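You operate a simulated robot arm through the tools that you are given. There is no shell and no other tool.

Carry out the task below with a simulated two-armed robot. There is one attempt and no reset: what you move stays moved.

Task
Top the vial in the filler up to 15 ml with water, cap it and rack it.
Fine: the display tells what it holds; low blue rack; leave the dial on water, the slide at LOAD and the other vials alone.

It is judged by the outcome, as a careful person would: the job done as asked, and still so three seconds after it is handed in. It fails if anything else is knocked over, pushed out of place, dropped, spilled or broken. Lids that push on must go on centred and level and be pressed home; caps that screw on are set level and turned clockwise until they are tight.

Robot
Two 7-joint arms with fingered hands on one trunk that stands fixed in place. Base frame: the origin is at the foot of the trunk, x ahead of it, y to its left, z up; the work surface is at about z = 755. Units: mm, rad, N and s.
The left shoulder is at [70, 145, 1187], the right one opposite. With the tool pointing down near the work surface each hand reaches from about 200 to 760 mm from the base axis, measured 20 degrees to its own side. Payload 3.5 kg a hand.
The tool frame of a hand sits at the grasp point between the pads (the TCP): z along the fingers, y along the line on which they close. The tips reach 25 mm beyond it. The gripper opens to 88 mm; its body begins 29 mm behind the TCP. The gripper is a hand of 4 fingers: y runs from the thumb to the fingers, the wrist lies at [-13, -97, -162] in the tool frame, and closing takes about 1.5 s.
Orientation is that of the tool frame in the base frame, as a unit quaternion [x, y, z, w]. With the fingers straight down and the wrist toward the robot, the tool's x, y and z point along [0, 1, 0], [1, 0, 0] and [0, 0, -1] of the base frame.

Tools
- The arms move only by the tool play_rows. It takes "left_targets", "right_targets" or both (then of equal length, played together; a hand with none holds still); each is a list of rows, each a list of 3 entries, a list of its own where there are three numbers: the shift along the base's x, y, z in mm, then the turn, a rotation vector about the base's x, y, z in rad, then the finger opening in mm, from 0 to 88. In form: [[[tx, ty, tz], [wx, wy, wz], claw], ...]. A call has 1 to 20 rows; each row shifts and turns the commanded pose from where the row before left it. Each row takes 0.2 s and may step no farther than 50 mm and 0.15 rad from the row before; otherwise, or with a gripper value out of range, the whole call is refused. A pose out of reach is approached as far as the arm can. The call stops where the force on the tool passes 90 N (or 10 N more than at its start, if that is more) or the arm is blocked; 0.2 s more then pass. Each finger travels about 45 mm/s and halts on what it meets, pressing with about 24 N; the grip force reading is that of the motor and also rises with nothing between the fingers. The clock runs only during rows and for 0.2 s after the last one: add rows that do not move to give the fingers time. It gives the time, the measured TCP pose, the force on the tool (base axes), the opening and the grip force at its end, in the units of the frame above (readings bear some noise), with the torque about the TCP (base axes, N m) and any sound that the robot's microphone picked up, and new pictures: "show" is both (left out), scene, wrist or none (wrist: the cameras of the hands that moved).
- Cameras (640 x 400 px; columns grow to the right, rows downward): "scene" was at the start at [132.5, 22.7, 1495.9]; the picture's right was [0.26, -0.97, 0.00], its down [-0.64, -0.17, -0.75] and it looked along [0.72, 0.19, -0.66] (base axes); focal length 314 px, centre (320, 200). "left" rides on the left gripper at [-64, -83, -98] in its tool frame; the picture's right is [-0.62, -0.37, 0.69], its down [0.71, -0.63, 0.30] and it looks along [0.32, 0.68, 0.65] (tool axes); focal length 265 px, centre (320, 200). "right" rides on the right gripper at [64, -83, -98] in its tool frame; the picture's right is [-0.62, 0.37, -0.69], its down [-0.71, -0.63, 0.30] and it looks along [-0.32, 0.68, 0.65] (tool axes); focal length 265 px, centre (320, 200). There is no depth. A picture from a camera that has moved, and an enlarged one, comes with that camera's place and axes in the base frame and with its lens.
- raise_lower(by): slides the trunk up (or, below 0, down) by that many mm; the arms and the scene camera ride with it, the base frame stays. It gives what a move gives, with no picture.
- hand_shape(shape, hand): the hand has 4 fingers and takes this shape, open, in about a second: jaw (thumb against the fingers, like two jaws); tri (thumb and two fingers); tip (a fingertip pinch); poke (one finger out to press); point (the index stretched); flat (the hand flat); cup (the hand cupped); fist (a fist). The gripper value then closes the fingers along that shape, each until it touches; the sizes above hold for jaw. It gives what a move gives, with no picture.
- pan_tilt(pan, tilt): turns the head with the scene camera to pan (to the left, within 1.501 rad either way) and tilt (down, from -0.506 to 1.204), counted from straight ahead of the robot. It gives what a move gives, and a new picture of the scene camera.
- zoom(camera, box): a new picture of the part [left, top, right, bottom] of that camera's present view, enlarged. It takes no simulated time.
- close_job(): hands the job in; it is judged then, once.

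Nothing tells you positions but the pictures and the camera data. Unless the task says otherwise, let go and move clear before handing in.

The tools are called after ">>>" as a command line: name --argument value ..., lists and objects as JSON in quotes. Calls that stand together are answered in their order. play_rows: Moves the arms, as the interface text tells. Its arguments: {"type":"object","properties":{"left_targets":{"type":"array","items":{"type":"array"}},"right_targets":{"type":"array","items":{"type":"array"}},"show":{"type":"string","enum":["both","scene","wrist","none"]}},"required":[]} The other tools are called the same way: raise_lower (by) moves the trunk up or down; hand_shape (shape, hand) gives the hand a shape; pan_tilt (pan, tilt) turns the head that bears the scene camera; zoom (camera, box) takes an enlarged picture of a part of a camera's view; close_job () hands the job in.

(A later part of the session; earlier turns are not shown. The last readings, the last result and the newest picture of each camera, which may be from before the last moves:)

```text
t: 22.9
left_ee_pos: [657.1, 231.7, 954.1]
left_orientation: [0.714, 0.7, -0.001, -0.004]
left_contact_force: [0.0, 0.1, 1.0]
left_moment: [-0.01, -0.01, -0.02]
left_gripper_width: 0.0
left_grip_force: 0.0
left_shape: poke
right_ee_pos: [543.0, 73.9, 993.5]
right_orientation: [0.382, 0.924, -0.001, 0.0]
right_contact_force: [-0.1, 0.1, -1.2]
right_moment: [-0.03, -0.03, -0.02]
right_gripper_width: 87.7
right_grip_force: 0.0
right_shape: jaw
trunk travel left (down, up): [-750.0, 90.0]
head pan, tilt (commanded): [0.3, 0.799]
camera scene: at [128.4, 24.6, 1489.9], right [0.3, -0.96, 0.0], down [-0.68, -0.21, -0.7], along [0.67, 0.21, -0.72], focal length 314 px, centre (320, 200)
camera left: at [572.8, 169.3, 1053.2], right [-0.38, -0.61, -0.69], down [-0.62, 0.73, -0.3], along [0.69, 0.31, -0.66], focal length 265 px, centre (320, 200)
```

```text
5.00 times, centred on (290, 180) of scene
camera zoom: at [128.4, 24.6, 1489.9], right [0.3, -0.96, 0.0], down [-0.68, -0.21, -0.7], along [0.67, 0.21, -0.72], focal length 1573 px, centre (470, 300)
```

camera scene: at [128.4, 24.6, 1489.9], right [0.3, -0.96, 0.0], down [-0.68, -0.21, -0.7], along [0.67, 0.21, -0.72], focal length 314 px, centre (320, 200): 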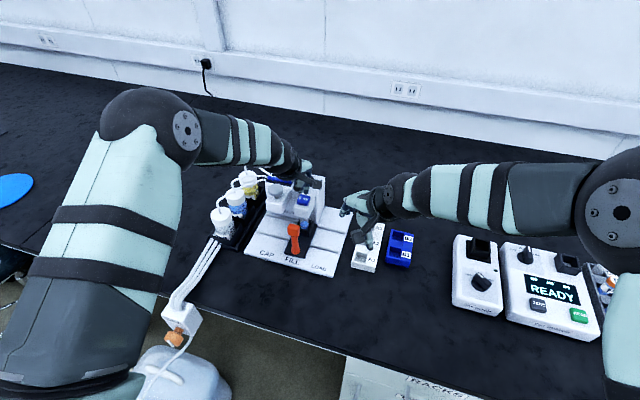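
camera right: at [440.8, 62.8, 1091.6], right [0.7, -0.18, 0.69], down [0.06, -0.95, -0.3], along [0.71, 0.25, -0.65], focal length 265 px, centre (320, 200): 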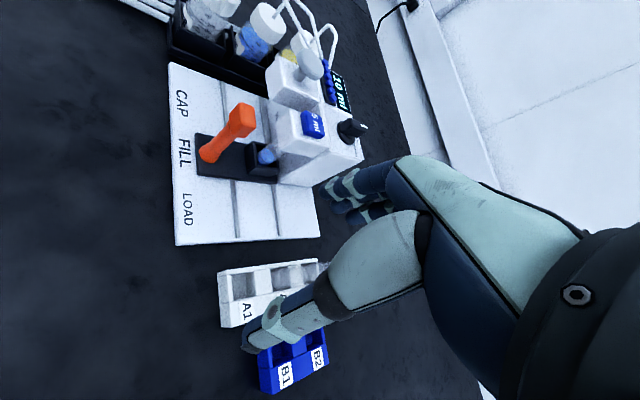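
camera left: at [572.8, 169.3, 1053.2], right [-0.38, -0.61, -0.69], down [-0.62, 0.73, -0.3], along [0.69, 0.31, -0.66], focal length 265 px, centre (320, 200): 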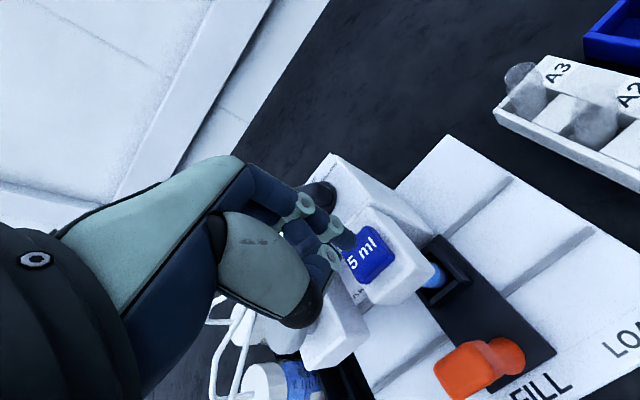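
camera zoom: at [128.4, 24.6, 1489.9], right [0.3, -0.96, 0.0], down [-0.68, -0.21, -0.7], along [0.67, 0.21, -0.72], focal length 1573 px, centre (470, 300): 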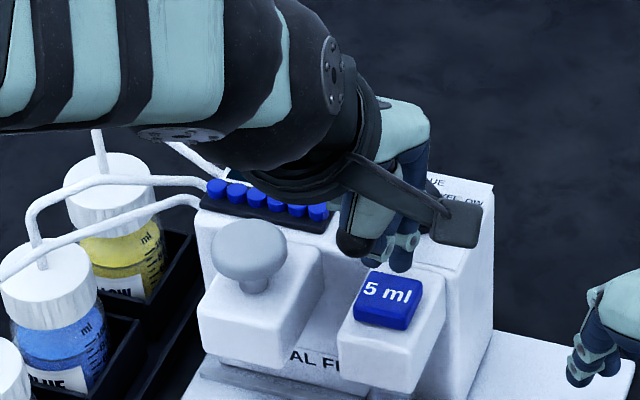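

Aligned: the lower fingertip is over the key with about 24 mm to go. I'll descend to contact and press a few millimetres, watching force and display.

>>> play_rows --left_targets '[[[-2, 5, -10], [0, 0, 0], 88], [[0, 0, -8], [0, 0, 0], 88], [[0, 0, -3], [0, 0, 0], 88], [[0, 0, -2], [0, 0, 0], 88]]'

>>> zoom --camera "right" --box '[260, 20, 420, 150]'

>>> zoom --camera "left" --box '[220, 140, 480, 340]'

```text
t: 23.9
left_ee_pos: [656.2, 237.7, 932.8]
left_orientation: [0.713, 0.701, -0.001, -0.002]
left_contact_force: [-0.1, 0.0, -0.6]
left_moment: [-0.01, -0.02, -0.01]
left_gripper_width: 0.0
left_grip_force: 0.1
left_shape: poke
right_ee_pos: [543.7, 73.9, 993.9]
right_orientation: [0.383, 0.924, 0.0, 0.001]
right_contact_force: [-0.5, -0.1, 0.3]
right_moment: [0.0, -0.05, 0.0]
right_gripper_width: 87.5
right_grip_force: 0.1
right_shape: jaw
trunk travel left (down, up): [-750.0, 90.0]
head pan, tilt (commanded): [0.3, 0.799]
camera scene: at [128.8, 24.8, 1489.8], right [0.3, -0.96, 0.0], down [-0.69, -0.21, -0.7], along [0.67, 0.21, -0.72], focal length 314 px, centre (320, 200)
camera left: at [572.0, 175.2, 1031.6], right [-0.38, -0.61, -0.69], down [-0.62, 0.73, -0.3], along [0.69, 0.31, -0.66], focal length 265 px, centre (320, 200)
```

scene: 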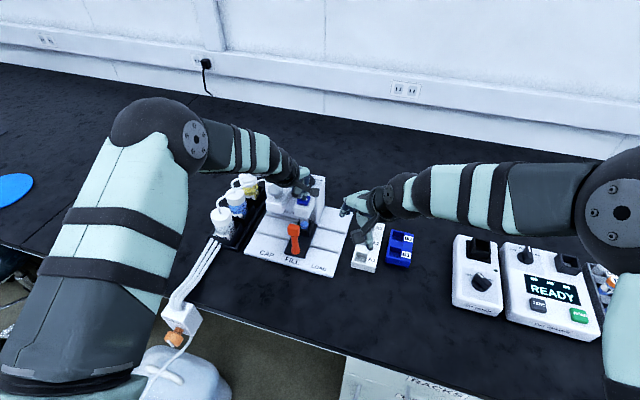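
left: 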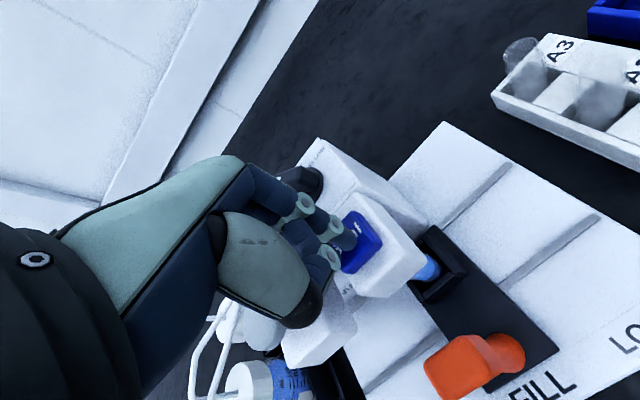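

```text
3.08 times, centred on (340, 85) of right
camera zoom: at [440.9, 62.9, 1091.7], right [0.7, -0.18, 0.69], down [0.06, -0.95, -0.3], along [0.71, 0.25, -0.65], focal length 817 px, centre (258, 554)
```

zoom: 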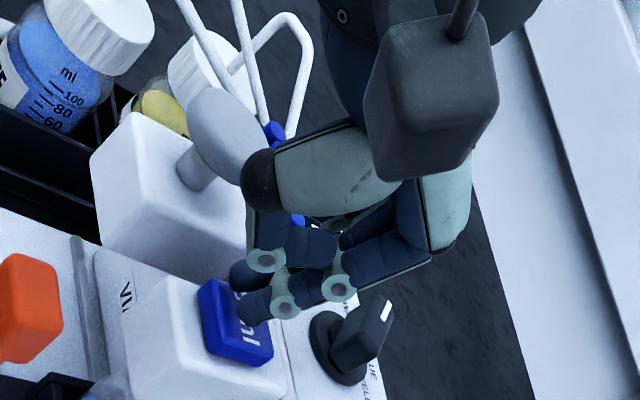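

```text
2.00 times, centred on (350, 240) of left
camera zoom: at [572.0, 175.2, 1031.6], right [-0.38, -0.61, -0.69], down [-0.62, 0.73, -0.3], along [0.69, 0.31, -0.66], focal length 531 px, centre (260, 120)
```

zoom: 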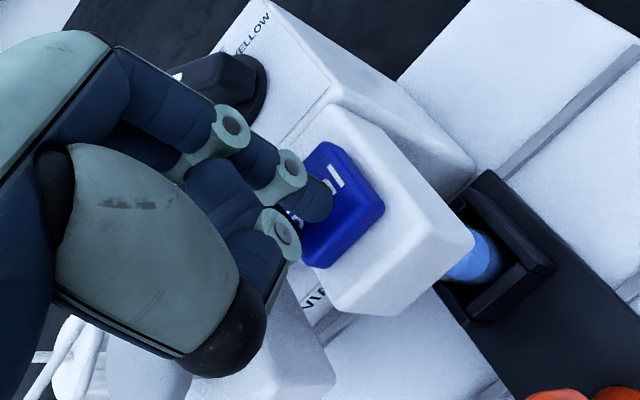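

>>> play_rows --left_targets '[[[0, 0, -2], [0, 0, 0], 88], [[0, 0, -2], [0, 0, 0], 88]]' --show "none"

```text
t: 24.5
left_ee_pos: [655.9, 238.3, 929.2]
left_orientation: [0.714, 0.7, -0.001, -0.003]
left_contact_force: [-0.3, -0.7, 0.0]
left_moment: [0.01, -0.04, -0.01]
left_gripper_width: 0.0
left_grip_force: 0.0
left_shape: poke
right_ee_pos: [544.3, 72.8, 994.4]
right_orientation: [0.383, 0.924, 0.0, 0.0]
right_contact_force: [-0.5, 0.7, -0.9]
right_moment: [0.01, -0.01, -0.02]
right_gripper_width: 87.6
right_grip_force: 0.1
right_shape: jaw
trunk travel left (down, up): [-750.0, 90.0]
head pan, tilt (commanded): [0.3, 0.799]
```

>>> play_rows --left_targets '[[[0, 0, -2], [0, 0, 0], 88], [[0, 0, -2], [0, 0, 0], 88]]' --show "wrist"

>>> zoom --camera "right" --box '[260, 20, 420, 150]'

```text
t: 25.1
left_ee_pos: [656.7, 238.4, 924.7]
left_orientation: [0.713, 0.701, 0.001, -0.002]
left_contact_force: [1.5, 0.2, 3.4]
left_moment: [0.06, 0.0, -0.01]
left_gripper_width: 0.0
left_grip_force: 0.0
left_shape: poke
right_ee_pos: [545.3, 73.9, 994.1]
right_orientation: [0.382, 0.924, 0.0, 0.0]
right_contact_force: [-0.1, -0.1, -0.8]
right_moment: [-0.01, -0.04, 0.01]
right_gripper_width: 88.0
right_grip_force: 0.1
right_shape: jaw
trunk travel left (down, up): [-750.0, 90.0]
head pan, tilt (commanded): [0.3, 0.799]
heard: click
camera left: at [571.4, 174.9, 1023.7], right [-0.38, -0.61, -0.69], down [-0.62, 0.73, -0.3], along [0.69, 0.31, -0.66], focal length 265 px, centre (320, 200)
```

left: 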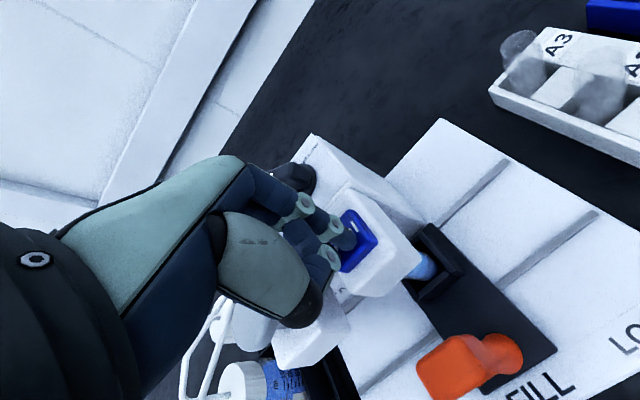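

```text
3.08 times, centred on (340, 85) of right
camera zoom: at [440.6, 62.6, 1091.9], right [0.7, -0.18, 0.69], down [0.06, -0.95, -0.3], along [0.71, 0.25, -0.65], focal length 817 px, centre (258, 554)
```

zoom: 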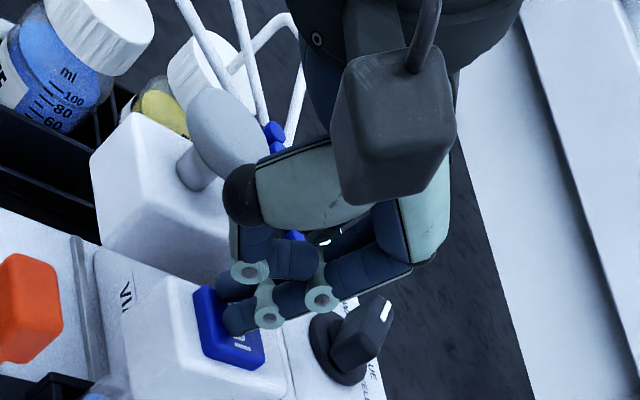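

A click was heard as the key went down. I'll lift straight off and read the display.

>>> play_rows --left_targets '[[[0, 0, 10], [0, 0, 0], 88], [[0, 0, 20], [0, 0, 0], 88], [[0, 0, 25], [0, 0, 0], 88], [[-10, 0, 25], [0, 0, 0], 88], [[-20, 15, 10], [0, 0, 0], 88], [[-20, 15, 0], [0, 0, 0], 88], [[0, 0, 0], [0, 0, 0], 88], [[0, 0, 0], [0, 0, 0], 88]]'

>>> zoom --camera "right" --box '[220, 40, 380, 170]'

>>> zoom --camera "scene" --box '[240, 140, 340, 220]'

```text
t: 26.9
left_ee_pos: [604.8, 268.4, 1013.9]
left_orientation: [0.713, 0.701, -0.001, -0.003]
left_contact_force: [0.2, 0.7, 0.7]
left_moment: [-0.02, -0.01, 0.02]
left_gripper_width: 0.2
left_grip_force: 0.0
left_shape: poke
right_ee_pos: [544.2, 74.8, 994.4]
right_orientation: [0.383, 0.924, 0.0, -0.001]
right_contact_force: [0.3, 0.0, 0.3]
right_moment: [0.0, 0.02, 0.0]
right_gripper_width: 87.7
right_grip_force: 0.0
right_shape: jaw
trunk travel left (down, up): [-750.0, 90.0]
head pan, tilt (commanded): [0.3, 0.799]
camera scene: at [128.6, 24.7, 1489.9], right [0.3, -0.96, 0.0], down [-0.69, -0.21, -0.7], along [0.67, 0.21, -0.72], focal length 314 px, centre (320, 200)
camera left: at [521.1, 205.4, 1113.0], right [-0.38, -0.61, -0.69], down [-0.62, 0.73, -0.3], along [0.69, 0.31, -0.66], focal length 265 px, centre (320, 200)
```

scene: 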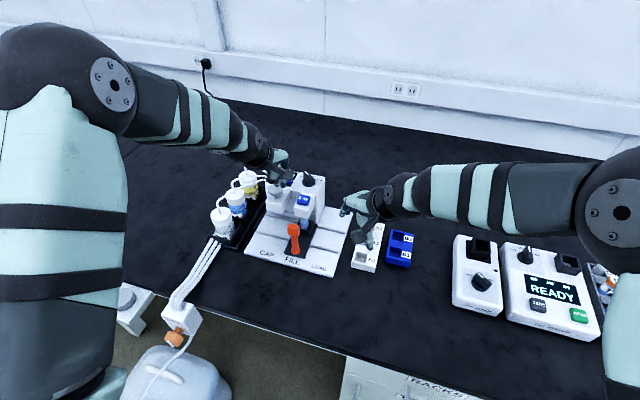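
left: 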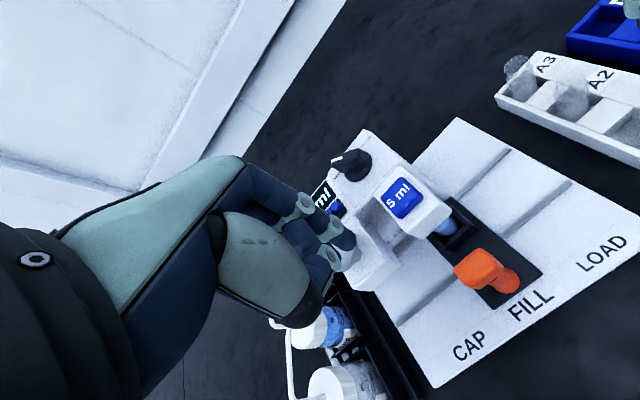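

```text
3.08 times, centred on (300, 105) of right
camera zoom: at [440.7, 62.8, 1091.8], right [0.7, -0.18, 0.69], down [0.06, -0.95, -0.3], along [0.71, 0.25, -0.65], focal length 817 px, centre (382, 492)
```

zoom: 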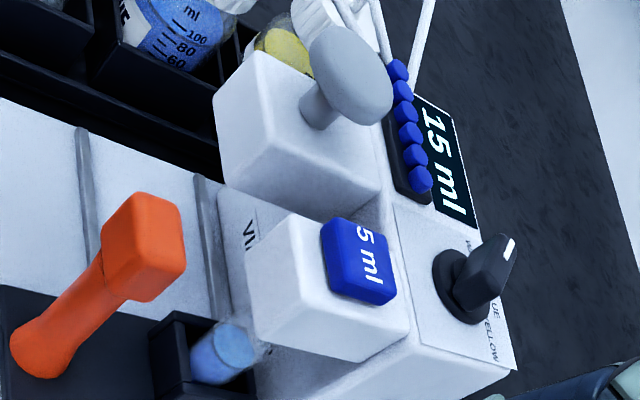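

```text
5.00 times, centred on (290, 180) of scene
camera zoom: at [128.6, 24.7, 1489.9], right [0.3, -0.96, 0.0], down [-0.69, -0.21, -0.7], along [0.67, 0.21, -0.72], focal length 1573 px, centre (470, 300)
```

zoom: 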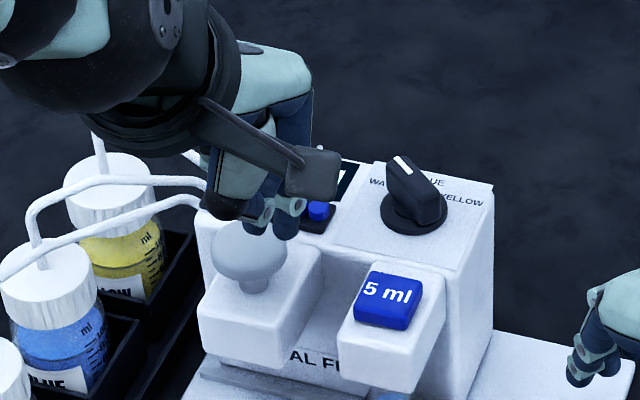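

The display reads 15 ml and the vial's liquid is paler, so the water went in. Next I'll push the slide to CAP: left fingertips go down to the right of the orange handle's head, with the right hand moved out of the way.

>>> play_rows --left_targets '[[[-11, -25, 0], [0, 0, 0], 88], [[-11, -25, 0], [0, 0, 0], 88], [[0, -25, 0], [0, 0, 0], 88], [[0, 0, -30], [0, 0, 0], 88], [[0, 0, -30], [0, 0, 0], 88], [[0, 0, 0], [0, 0, 0], 88], [[0, 0, 0], [0, 0, 0], 88]]' --right_targets '[[[-7, -25, 5], [0, 0, 0], 88], [[-7, -25, 5], [0, 0, 0], 88], [[-7, -25, 0], [0, 0, 0], 88], [[0, 0, 0], [0, 0, 0], 88], [[0, 0, 0], [0, 0, 0], 88], [[0, 0, 0], [0, 0, 0], 88], [[0, 0, 0], [0, 0, 0], 88]]'

>>> zoom --camera "right" --box '[180, 40, 400, 220]'

>>> zoom --camera "left" --box '[220, 140, 560, 400]'

>>> zoom --camera "scene" --box '[240, 140, 360, 280]'

```text
t: 28.5
left_ee_pos: [583.5, 192.0, 952.8]
left_orientation: [0.714, 0.7, -0.001, -0.002]
left_contact_force: [-0.2, 0.6, -0.3]
left_moment: [0.01, -0.02, -0.01]
left_gripper_width: 0.0
left_grip_force: 0.1
left_shape: poke
right_ee_pos: [524.2, -1.3, 1004.6]
right_orientation: [0.383, 0.924, 0.0, -0.001]
right_contact_force: [-0.9, -0.7, 0.1]
right_moment: [0.03, -0.01, 0.02]
right_gripper_width: 87.8
right_grip_force: 0.1
right_shape: jaw
trunk travel left (down, up): [-750.0, 90.0]
head pan, tilt (commanded): [0.3, 0.799]
camera scene: at [128.7, 25.0, 1489.8], right [0.3, -0.96, 0.0], down [-0.69, -0.21, -0.7], along [0.67, 0.21, -0.72], focal length 314 px, centre (320, 200)
camera right: at [421.0, -12.5, 1101.6], right [0.7, -0.18, 0.69], down [0.06, -0.95, -0.3], along [0.71, 0.25, -0.65], focal length 265 px, centre (320, 200)
camera left: at [499.9, 128.9, 1052.2], right [-0.38, -0.61, -0.69], down [-0.62, 0.73, -0.3], along [0.69, 0.31, -0.66], focal length 265 px, centre (320, 200)
```

scene: 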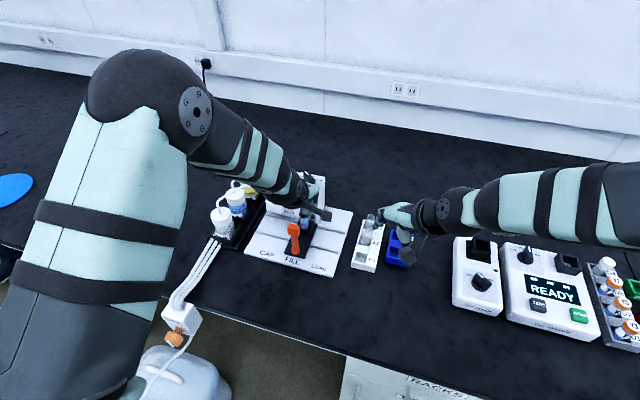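
right: 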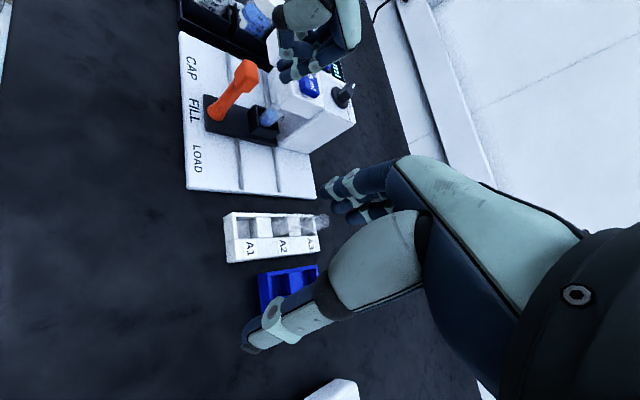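
left: 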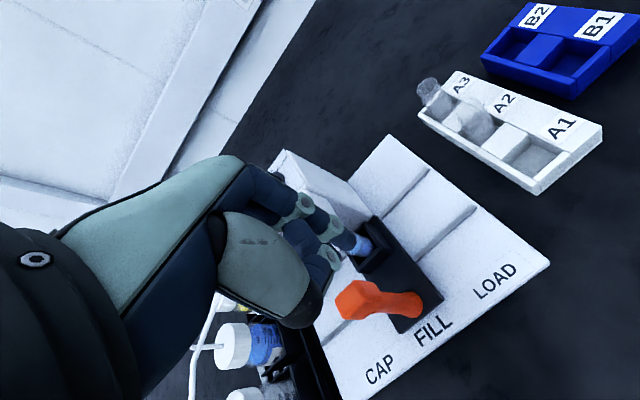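

```text
2.22 times, centred on (290, 130) of right
camera zoom: at [421.0, -12.5, 1101.6], right [0.7, -0.18, 0.69], down [0.06, -0.95, -0.3], along [0.71, 0.25, -0.65], focal length 590 px, centre (387, 356)
```

zoom: 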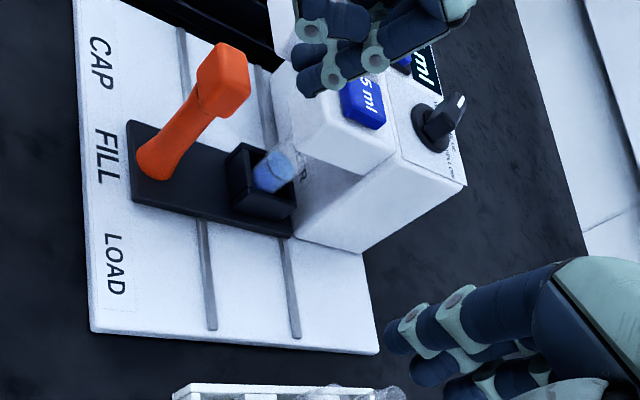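

```text
1.54 times, centred on (390, 270) of left
camera zoom: at [499.9, 128.9, 1052.2], right [-0.38, -0.61, -0.69], down [-0.62, 0.73, -0.3], along [0.69, 0.31, -0.66], focal length 408 px, centre (212, 92)
```

zoom: 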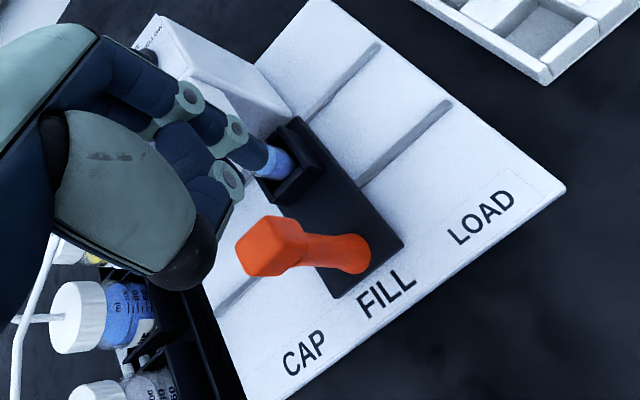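

```text
2.86 times, centred on (300, 210) of scene
camera zoom: at [128.7, 25.0, 1489.8], right [0.3, -0.96, 0.0], down [-0.69, -0.21, -0.7], along [0.67, 0.21, -0.72], focal length 899 px, centre (377, 171)
```

zoom: 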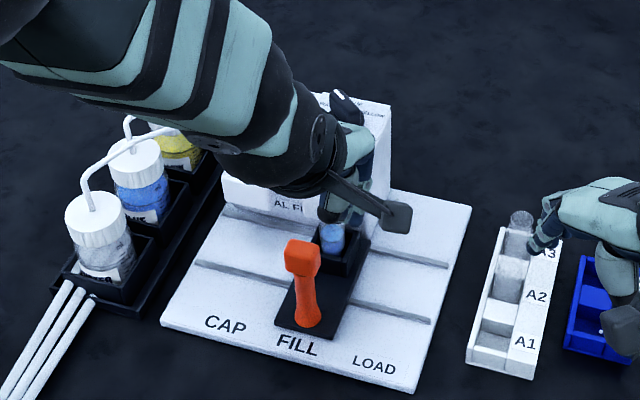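

Clear so far; the fingers are right of the handle. I'll descend to head height and check contact geometry before pushing.

>>> play_rows --left_targets '[[[-2, 0, -25], [0, 0, 0], 88], [[-2, 0, -25], [0, 0, 0], 88], [[0, 0, -12], [0, 0, 0], 88], [[0, 0, 0], [0, 0, 0], 88]]'

>>> zoom --camera "right" --box '[180, 40, 400, 220]'

>>> zoom --camera "left" --box '[220, 140, 560, 400]'

>>> zoom --camera "scene" --box '[240, 160, 360, 280]'

```text
t: 29.5
left_ee_pos: [578.1, 192.1, 891.9]
left_orientation: [0.714, 0.7, -0.001, -0.003]
left_contact_force: [0.3, 0.6, -0.1]
left_moment: [-0.01, 0.03, -0.01]
left_gripper_width: 0.0
left_grip_force: 0.1
left_shape: poke
right_ee_pos: [524.4, -0.7, 1003.2]
right_orientation: [0.383, 0.924, 0.0, 0.0]
right_contact_force: [0.3, 0.6, 0.3]
right_moment: [0.01, 0.01, 0.01]
right_gripper_width: 87.4
right_grip_force: 0.0
right_shape: jaw
trunk travel left (down, up): [-750.0, 90.0]
head pan, tilt (commanded): [0.3, 0.799]
camera scene: at [128.5, 24.5, 1489.9], right [0.3, -0.96, 0.0], down [-0.68, -0.21, -0.7], along [0.67, 0.21, -0.72], focal length 314 px, centre (320, 200)
camera left: at [494.8, 129.4, 991.0], right [-0.38, -0.61, -0.69], down [-0.62, 0.73, -0.3], along [0.69, 0.31, -0.66], focal length 265 px, centre (320, 200)
```

scene: 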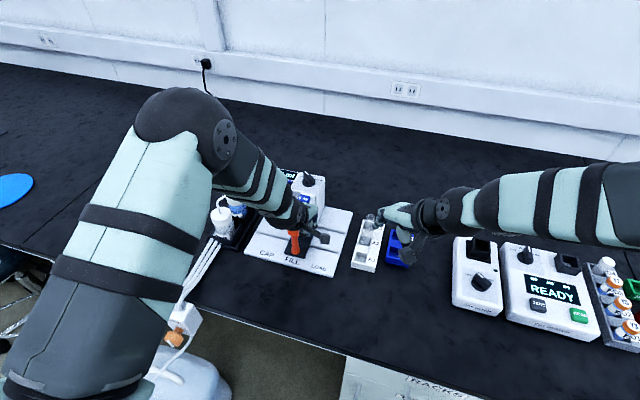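
left: 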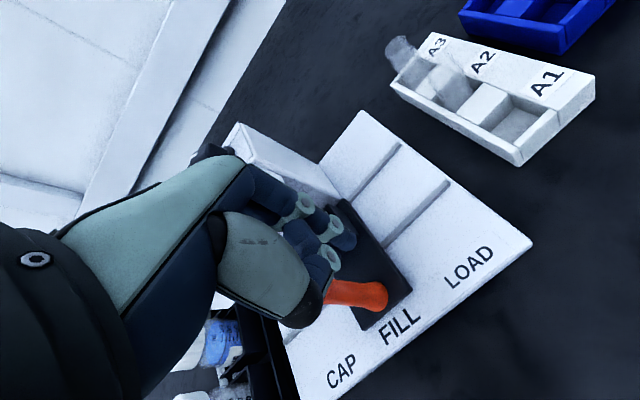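

```text
2.22 times, centred on (290, 130) of right
camera zoom: at [420.8, -12.8, 1101.6], right [0.7, -0.18, 0.69], down [0.06, -0.95, -0.3], along [0.71, 0.25, -0.65], focal length 590 px, centre (387, 356)
```

zoom: 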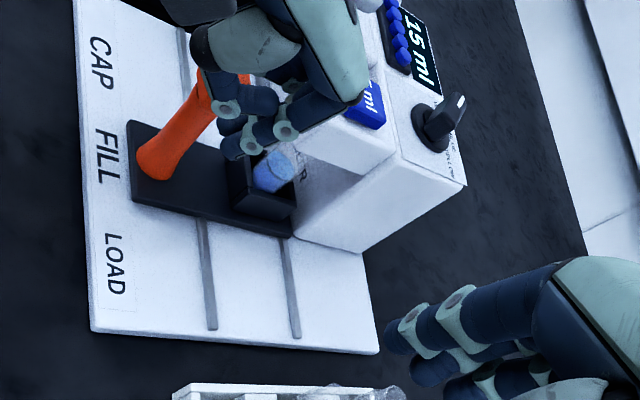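

```text
1.54 times, centred on (390, 270) of left
camera zoom: at [494.8, 129.4, 991.0], right [-0.38, -0.61, -0.69], down [-0.62, 0.73, -0.3], along [0.69, 0.31, -0.66], focal length 408 px, centre (212, 92)
```

zoom: 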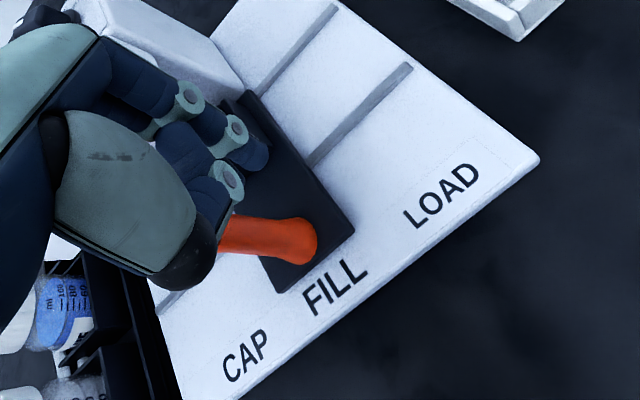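

```text
3.33 times, centred on (300, 220) of scene
camera zoom: at [128.5, 24.5, 1489.9], right [0.3, -0.96, 0.0], down [-0.68, -0.21, -0.7], along [0.67, 0.21, -0.72], focal length 1048 px, centre (387, 133)
```

zoom: 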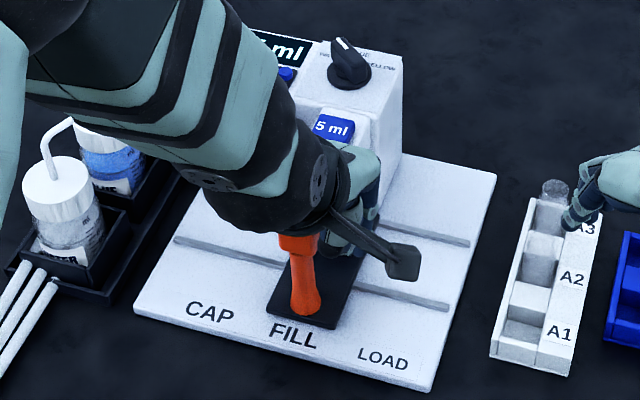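

No contact yet, and the fingers are just right of the handle. I'll push left slowly.

>>> play_rows --left_targets '[[[0, 6, 0], [0, 0, 0], 88], [[0, 6, 0], [0, 0, 0], 88], [[0, 6, 0], [0, 0, 0], 88], [[0, 6, 0], [0, 0, 0], 88], [[0, 6, 0], [0, 0, 0], 88], [[0, 6, 0], [0, 0, 0], 88], [[0, 6, 0], [0, 0, 0], 88]]'

>>> zoom --camera "right" --box '[180, 0, 400, 200]'

```text
t: 31.1
left_ee_pos: [579.5, 234.6, 892.4]
left_orientation: [0.714, 0.7, -0.001, -0.003]
left_contact_force: [-0.3, 0.1, 0.3]
left_moment: [0.01, 0.01, 0.01]
left_gripper_width: 0.0
left_grip_force: 0.1
left_shape: poke
right_ee_pos: [523.8, -1.7, 1003.5]
right_orientation: [0.383, 0.924, -0.001, 0.0]
right_contact_force: [0.4, 0.2, 0.6]
right_moment: [0.0, -0.01, 0.03]
right_gripper_width: 88.0
right_grip_force: 0.0
right_shape: jaw
trunk travel left (down, up): [-750.0, 90.0]
head pan, tilt (commanded): [0.3, 0.799]
camera scene: at [128.5, 24.9, 1489.9], right [0.3, -0.96, 0.0], down [-0.68, -0.21, -0.7], along [0.67, 0.21, -0.72], focal length 314 px, centre (320, 200)
camera left: at [495.6, 172.3, 991.4], right [-0.38, -0.61, -0.69], down [-0.62, 0.73, -0.3], along [0.69, 0.31, -0.66], focal length 265 px, centre (320, 200)
```

scene: 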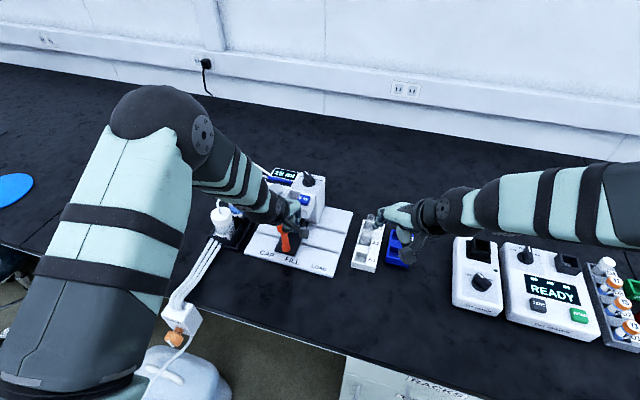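
left: 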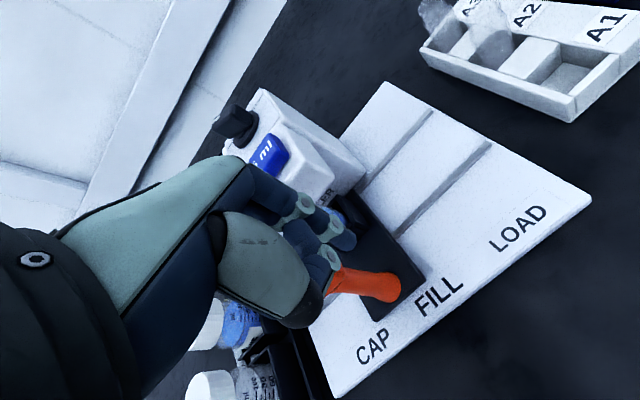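

```text
2.00 times, centred on (290, 100) of right
camera zoom: at [420.9, -12.5, 1101.6], right [0.7, -0.18, 0.69], down [0.06, -0.95, -0.3], along [0.71, 0.25, -0.65], focal length 531 px, centre (380, 400)
```

zoom: 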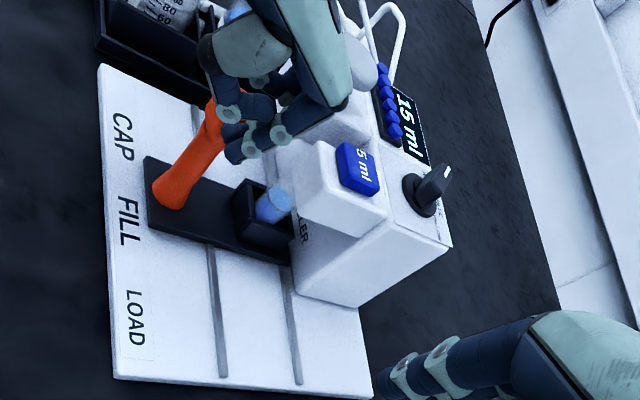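

The slide is moving freely with the push and the vial is upright. I'll continue towards CAP.

>>> play_rows --left_targets '[[[0, 6, 0], [0, 0, 0], 88], [[0, 6, 0], [0, 0, 0], 88], [[0, 6, 0], [0, 0, 0], 88], [[0, 6, 0], [0, 0, 0], 88], [[0, 6, 0], [0, 0, 0], 88], [[0, 0, 0], [0, 0, 0], 88]]'

>>> zoom --camera "right" --box '[180, 0, 400, 200]'

>>> zoom --camera "scene" --box '[200, 150, 360, 290]'

```text
t: 32.5
left_ee_pos: [578.9, 263.9, 893.5]
left_orientation: [0.714, 0.7, 0.0, -0.004]
left_contact_force: [0.3, -1.1, 0.2]
left_moment: [0.0, 0.0, -0.01]
left_gripper_width: 0.0
left_grip_force: 0.1
left_shape: poke
right_ee_pos: [524.9, -1.8, 1003.8]
right_orientation: [0.383, 0.924, 0.0, -0.001]
right_contact_force: [-1.3, 0.0, -0.2]
right_moment: [-0.03, 0.01, 0.02]
right_gripper_width: 87.7
right_grip_force: 0.1
right_shape: jaw
trunk travel left (down, up): [-750.0, 90.0]
head pan, tilt (commanded): [0.3, 0.799]
camera scene: at [128.7, 24.3, 1489.9], right [0.3, -0.96, 0.0], down [-0.69, -0.21, -0.7], along [0.67, 0.21, -0.72], focal length 314 px, centre (320, 200)
camera left: at [494.8, 200.8, 991.7], right [-0.38, -0.61, -0.69], down [-0.62, 0.73, -0.3], along [0.69, 0.31, -0.66], focal length 265 px, centre (320, 200)
```

scene: 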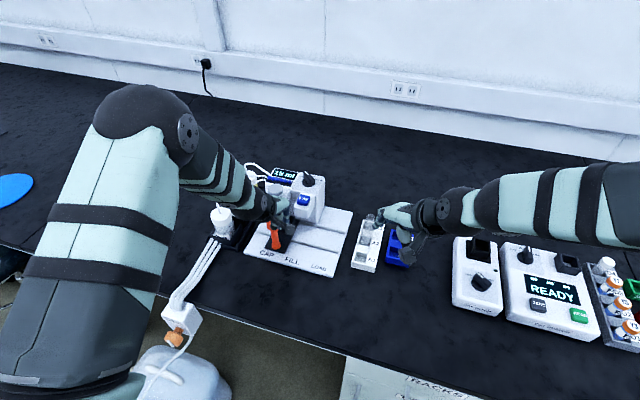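
left: 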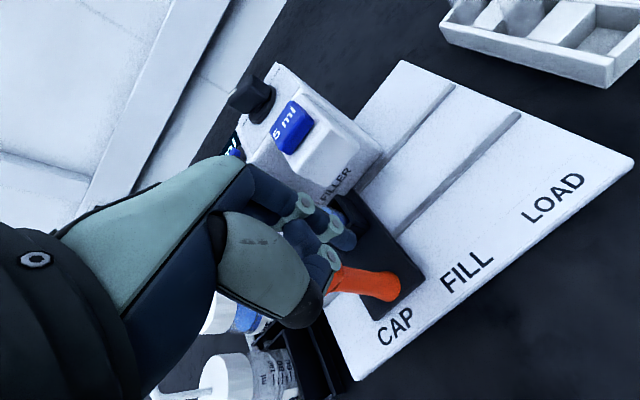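

```text
2.00 times, centred on (290, 100) of right
camera zoom: at [421.0, -13.0, 1101.5], right [0.7, -0.18, 0.69], down [0.06, -0.95, -0.3], along [0.71, 0.25, -0.65], focal length 531 px, centre (380, 400)
```

zoom: 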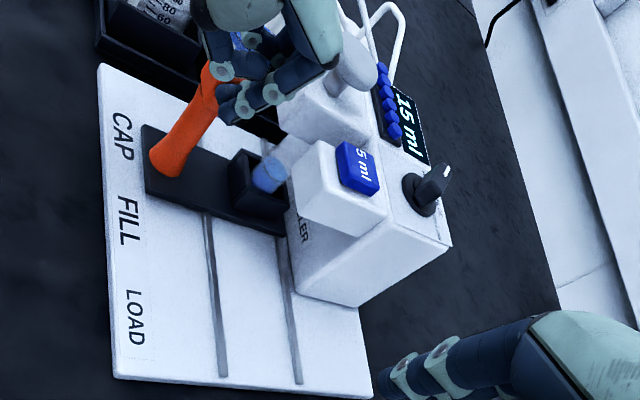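

```text
2.86 times, centred on (280, 220) of scene
camera zoom: at [128.7, 24.3, 1489.9], right [0.3, -0.96, 0.0], down [-0.69, -0.21, -0.7], along [0.67, 0.21, -0.72], focal length 899 px, centre (434, 143)
```

zoom: 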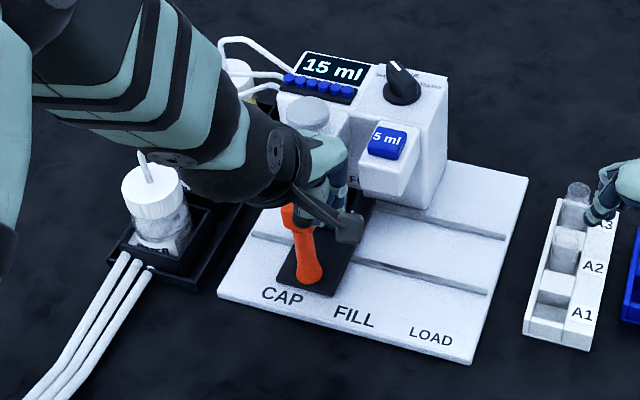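

>>> play_rows --left_targets '[[[0, 6, 0], [0, 0, 0], 88], [[0, 6, 0], [0, 0, 0], 88], [[0, 5, 0], [0, 0, 0], 88], [[0, 3, 0], [0, 0, 0], 88], [[0, 0, 0], [0, 0, 0], 88]]'

>>> zoom --camera "right" --box '[180, 0, 400, 200]'

>>> zoom --camera "scene" --box '[200, 150, 360, 290]'

```text
t: 33.7
left_ee_pos: [579.1, 284.2, 892.5]
left_orientation: [0.714, 0.7, -0.001, -0.003]
left_contact_force: [-1.2, -6.9, -1.2]
left_moment: [-0.07, 0.01, 0.01]
left_gripper_width: 0.0
left_grip_force: 0.0
left_shape: poke
right_ee_pos: [525.5, -2.5, 1004.1]
right_orientation: [0.383, 0.924, 0.0, 0.0]
right_contact_force: [-0.7, 0.4, -0.2]
right_moment: [0.0, 0.02, 0.0]
right_gripper_width: 87.7
right_grip_force: 0.1
right_shape: jaw
trunk travel left (down, up): [-750.0, 90.0]
head pan, tilt (commanded): [0.3, 0.799]
camera scene: at [128.6, 23.2, 1489.9], right [0.3, -0.96, 0.0], down [-0.69, -0.21, -0.7], along [0.67, 0.21, -0.72], focal length 314 px, centre (320, 200)
camera left: at [495.2, 220.8, 991.7], right [-0.39, -0.61, -0.69], down [-0.62, 0.73, -0.3], along [0.69, 0.31, -0.66], focal length 265 px, centre (320, 200)
```

scene: 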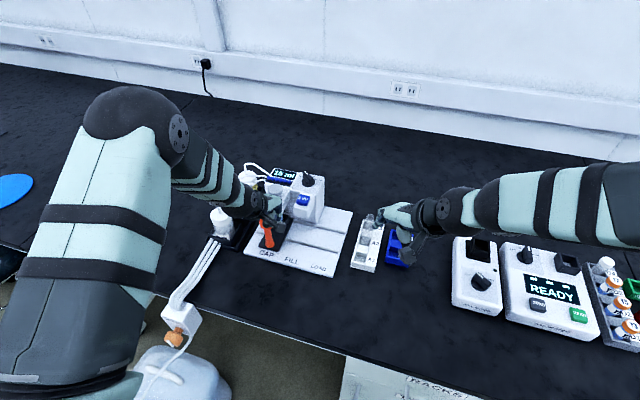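
left: 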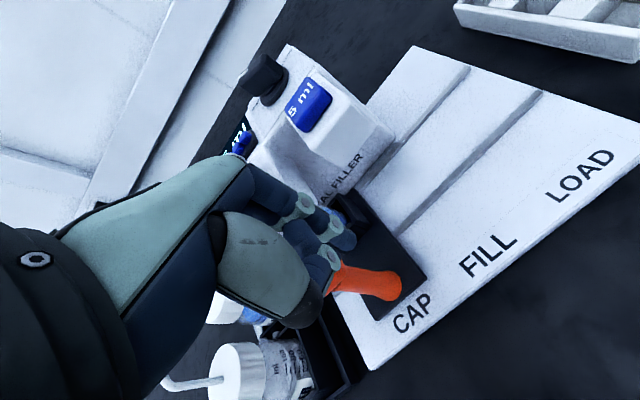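

```text
2.00 times, centred on (290, 100) of right
camera zoom: at [420.9, -13.9, 1101.5], right [0.7, -0.18, 0.69], down [0.06, -0.95, -0.31], along [0.71, 0.25, -0.65], focal length 531 px, centre (380, 400)
```

zoom: 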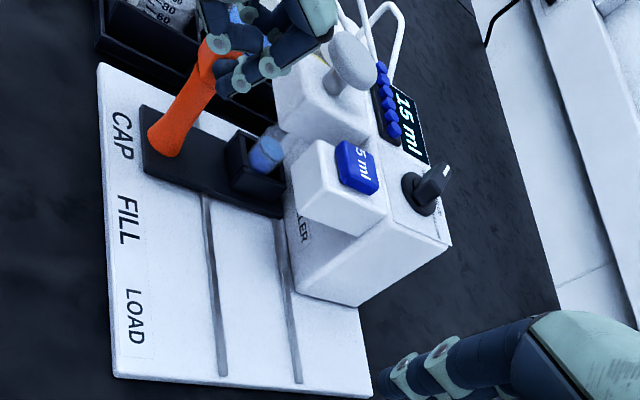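

```text
2.86 times, centred on (280, 220) of scene
camera zoom: at [128.6, 23.2, 1489.9], right [0.3, -0.96, 0.0], down [-0.69, -0.21, -0.7], along [0.67, 0.21, -0.72], focal length 899 px, centre (434, 143)
```

zoom: 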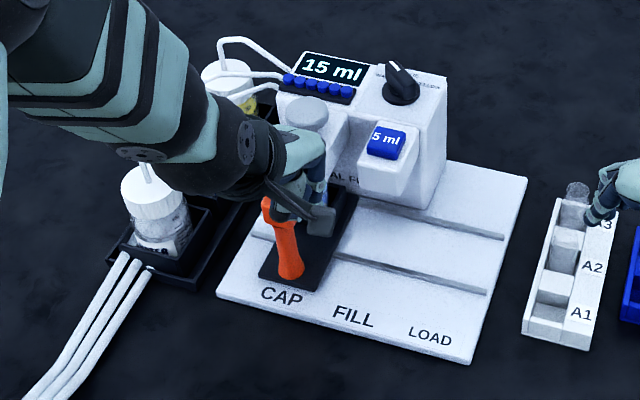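

The handle is at about y 313 and the reaction has risen to 7 N, so this is probably the CAP stop. I'll press a little more to confirm it's home.

>>> play_rows --left_targets '[[[0, 2, 0], [0, 0, 0], 88], [[0, 2, 0], [0, 0, 0], 88], [[0, 0, 0], [0, 0, 0], 88]]' --show "none"

```text
t: 34.5
left_ee_pos: [578.2, 285.8, 894.2]
left_orientation: [0.716, 0.698, -0.002, -0.003]
left_contact_force: [0.5, -16.3, -1.9]
left_moment: [-0.28, 0.04, -0.07]
left_gripper_width: 0.1
left_grip_force: 0.0
left_shape: poke
right_ee_pos: [524.5, -5.5, 1003.6]
right_orientation: [0.383, 0.924, 0.001, 0.0]
right_contact_force: [-0.3, 0.0, -0.2]
right_moment: [0.01, 0.0, 0.0]
right_gripper_width: 87.9
right_grip_force: 0.2
right_shape: jaw
trunk travel left (down, up): [-750.0, 90.0]
head pan, tilt (commanded): [0.3, 0.799]
```

The slide is against its CAP stop. I'll back away to the right, raise the hand, and make a fist to press the capper knob, since that is stiffer than a fingertip.

>>> play_rows --left_targets '[[[0, -8, 0], [0, 0, 0], 88], [[0, -10, 0], [0, 0, 0], 88], [[0, -5, 15], [0, 0, 0], 88], [[0, 0, 35], [0, 0, 0], 88], [[0, 0, 40], [0, 0, 0], 88], [[0, 0, 40], [0, 0, 0], 88], [[15, 10, 20], [0, 0, 0], 88], [[15, 10, 0], [0, 0, 0], 88], [[0, 0, 0], [0, 0, 0], 88]]' --show "none"

>>> hand_shape --shape "fist" --hand "left"

>>> play_rows --left_targets '[[[0, 0, 0], [0, 0, 0], 0], [[0, 0, 0], [0, 0, 0], 0], [[0, 0, 0], [0, 0, 0], 0]]'

>>> zoom --camera "right" --box '[180, 0, 420, 200]'

>>> zoom --camera "scene" --box '[200, 110, 360, 290]'

```text
t: 36.5
left_ee_pos: [610.9, 286.3, 1043.3]
left_orientation: [0.714, 0.7, -0.001, -0.003]
left_contact_force: [-0.2, 0.0, -0.6]
left_moment: [0.02, -0.02, -0.02]
left_gripper_width: 0.2
left_grip_force: 0.0
left_shape: poke
right_ee_pos: [523.7, -1.5, 1004.3]
right_orientation: [0.382, 0.924, -0.001, 0.0]
right_contact_force: [0.8, 0.4, 0.8]
right_moment: [0.03, -0.03, -0.03]
right_gripper_width: 87.6
right_grip_force: 0.0
right_shape: jaw
trunk travel left (down, up): [-750.0, 90.0]
head pan, tilt (commanded): [0.3, 0.799]
```

```text
t: 37.4
left_ee_pos: [608.8, 288.1, 1043.0]
left_orientation: [0.714, 0.701, -0.001, -0.002]
left_contact_force: [-0.1, 0.4, -0.1]
left_moment: [0.02, 0.02, -0.01]
left_gripper_width: 0.2
left_grip_force: 0.1
left_shape: fist
right_ee_pos: [524.8, -1.6, 1003.3]
right_orientation: [0.383, 0.924, 0.0, 0.0]
right_contact_force: [0.6, 0.0, -0.6]
right_moment: [0.0, 0.0, 0.0]
right_gripper_width: 87.6
right_grip_force: 0.1
right_shape: jaw
trunk travel left (down, up): [-750.0, 90.0]
head pan, tilt (commanded): [0.3, 0.799]
```

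```text
t: 38.2
left_ee_pos: [610.5, 286.2, 1043.4]
left_orientation: [0.714, 0.701, -0.001, -0.003]
left_contact_force: [-0.3, 0.4, 0.4]
left_moment: [-0.02, 0.0, 0.03]
left_gripper_width: 0.0
left_grip_force: 0.0
left_shape: fist
right_ee_pos: [525.1, -1.5, 1004.2]
right_orientation: [0.383, 0.924, 0.0, 0.0]
right_contact_force: [0.8, 0.0, -0.1]
right_moment: [-0.04, -0.01, 0.02]
right_gripper_width: 87.7
right_grip_force: 0.0
right_shape: jaw
trunk travel left (down, up): [-750.0, 90.0]
head pan, tilt (commanded): [0.3, 0.799]
camera scene: at [128.6, 24.6, 1489.9], right [0.3, -0.96, 0.0], down [-0.69, -0.21, -0.7], along [0.67, 0.21, -0.72], focal length 314 px, centre (320, 200)
camera left: at [525.5, 224.5, 1141.4], right [-0.38, -0.61, -0.69], down [-0.62, 0.73, -0.3], along [0.69, 0.31, -0.66], focal length 265 px, centre (320, 200)
```

scene: 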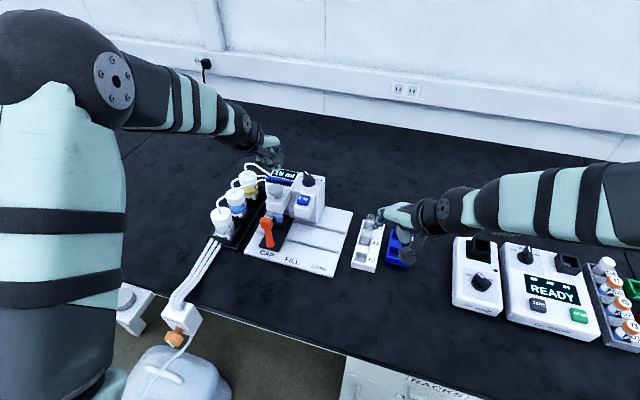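
left: 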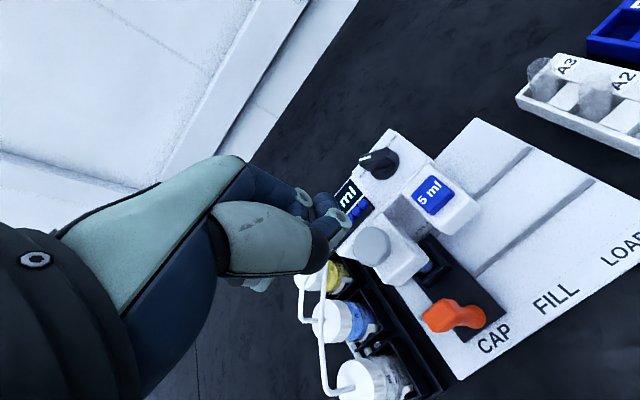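

```text
2.00 times, centred on (300, 100) of right
camera zoom: at [420.9, -12.8, 1101.6], right [0.7, -0.18, 0.69], down [0.06, -0.95, -0.3], along [0.71, 0.25, -0.65], focal length 531 px, centre (360, 400)
```

zoom: 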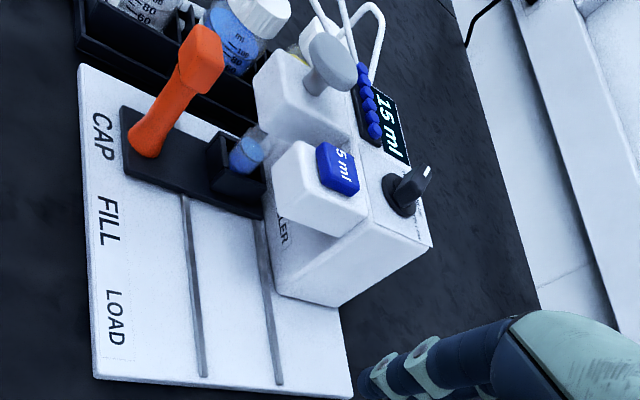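

```text
2.22 times, centred on (280, 200) of scene
camera zoom: at [128.6, 24.6, 1489.9], right [0.3, -0.96, 0.0], down [-0.69, -0.21, -0.7], along [0.67, 0.21, -0.72], focal length 699 px, centre (409, 200)
```

zoom: 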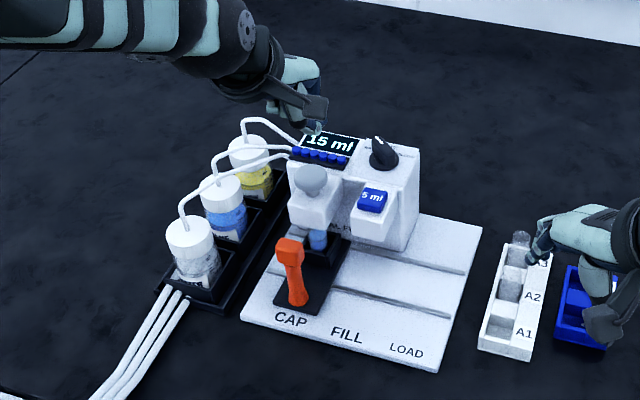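

>>> zoom --camera "left" --box '[200, 140, 420, 310]'

>>> zoom --camera "scene" --box '[240, 115, 320, 175]'

>>> zoom --camera "right" --box '[300, 0, 460, 100]'

```text
2.35 times, centred on (310, 225) of left
camera zoom: at [525.5, 224.5, 1141.4], right [-0.38, -0.61, -0.69], down [-0.62, 0.73, -0.3], along [0.69, 0.31, -0.66], focal length 624 px, centre (344, 141)
```

zoom: 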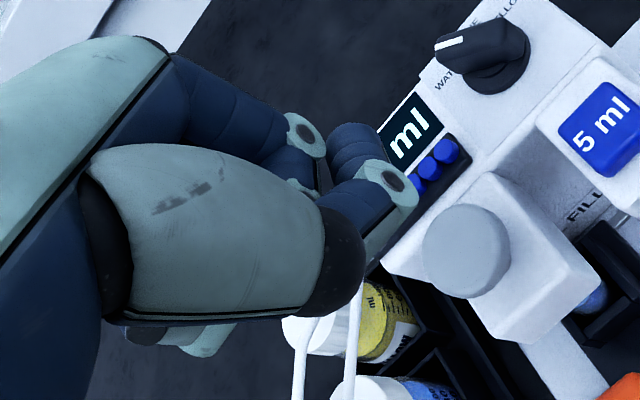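

```text
6.67 times, centred on (280, 145) of scene
camera zoom: at [128.6, 24.6, 1489.9], right [0.3, -0.96, 0.0], down [-0.69, -0.21, -0.7], along [0.67, 0.21, -0.72], focal length 2097 px, centre (587, 567)
```

zoom: 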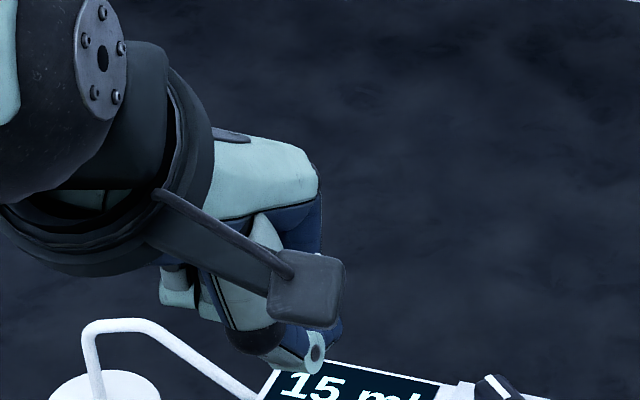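

```text
4.00 times, centred on (380, 50) of right
camera zoom: at [420.9, -12.8, 1101.6], right [0.7, -0.18, 0.69], down [0.06, -0.95, -0.3], along [0.71, 0.25, -0.65], focal length 1062 px, centre (80, 800)
```

zoom: 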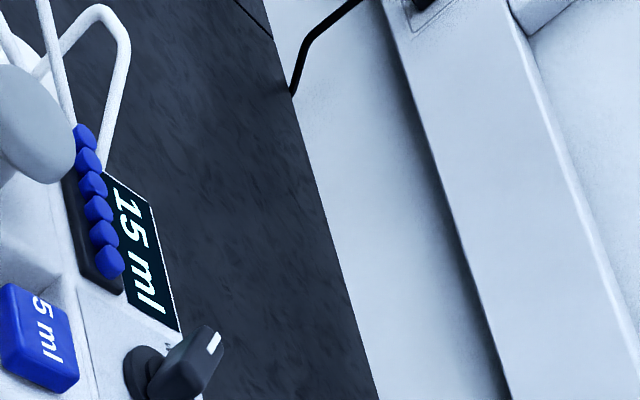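

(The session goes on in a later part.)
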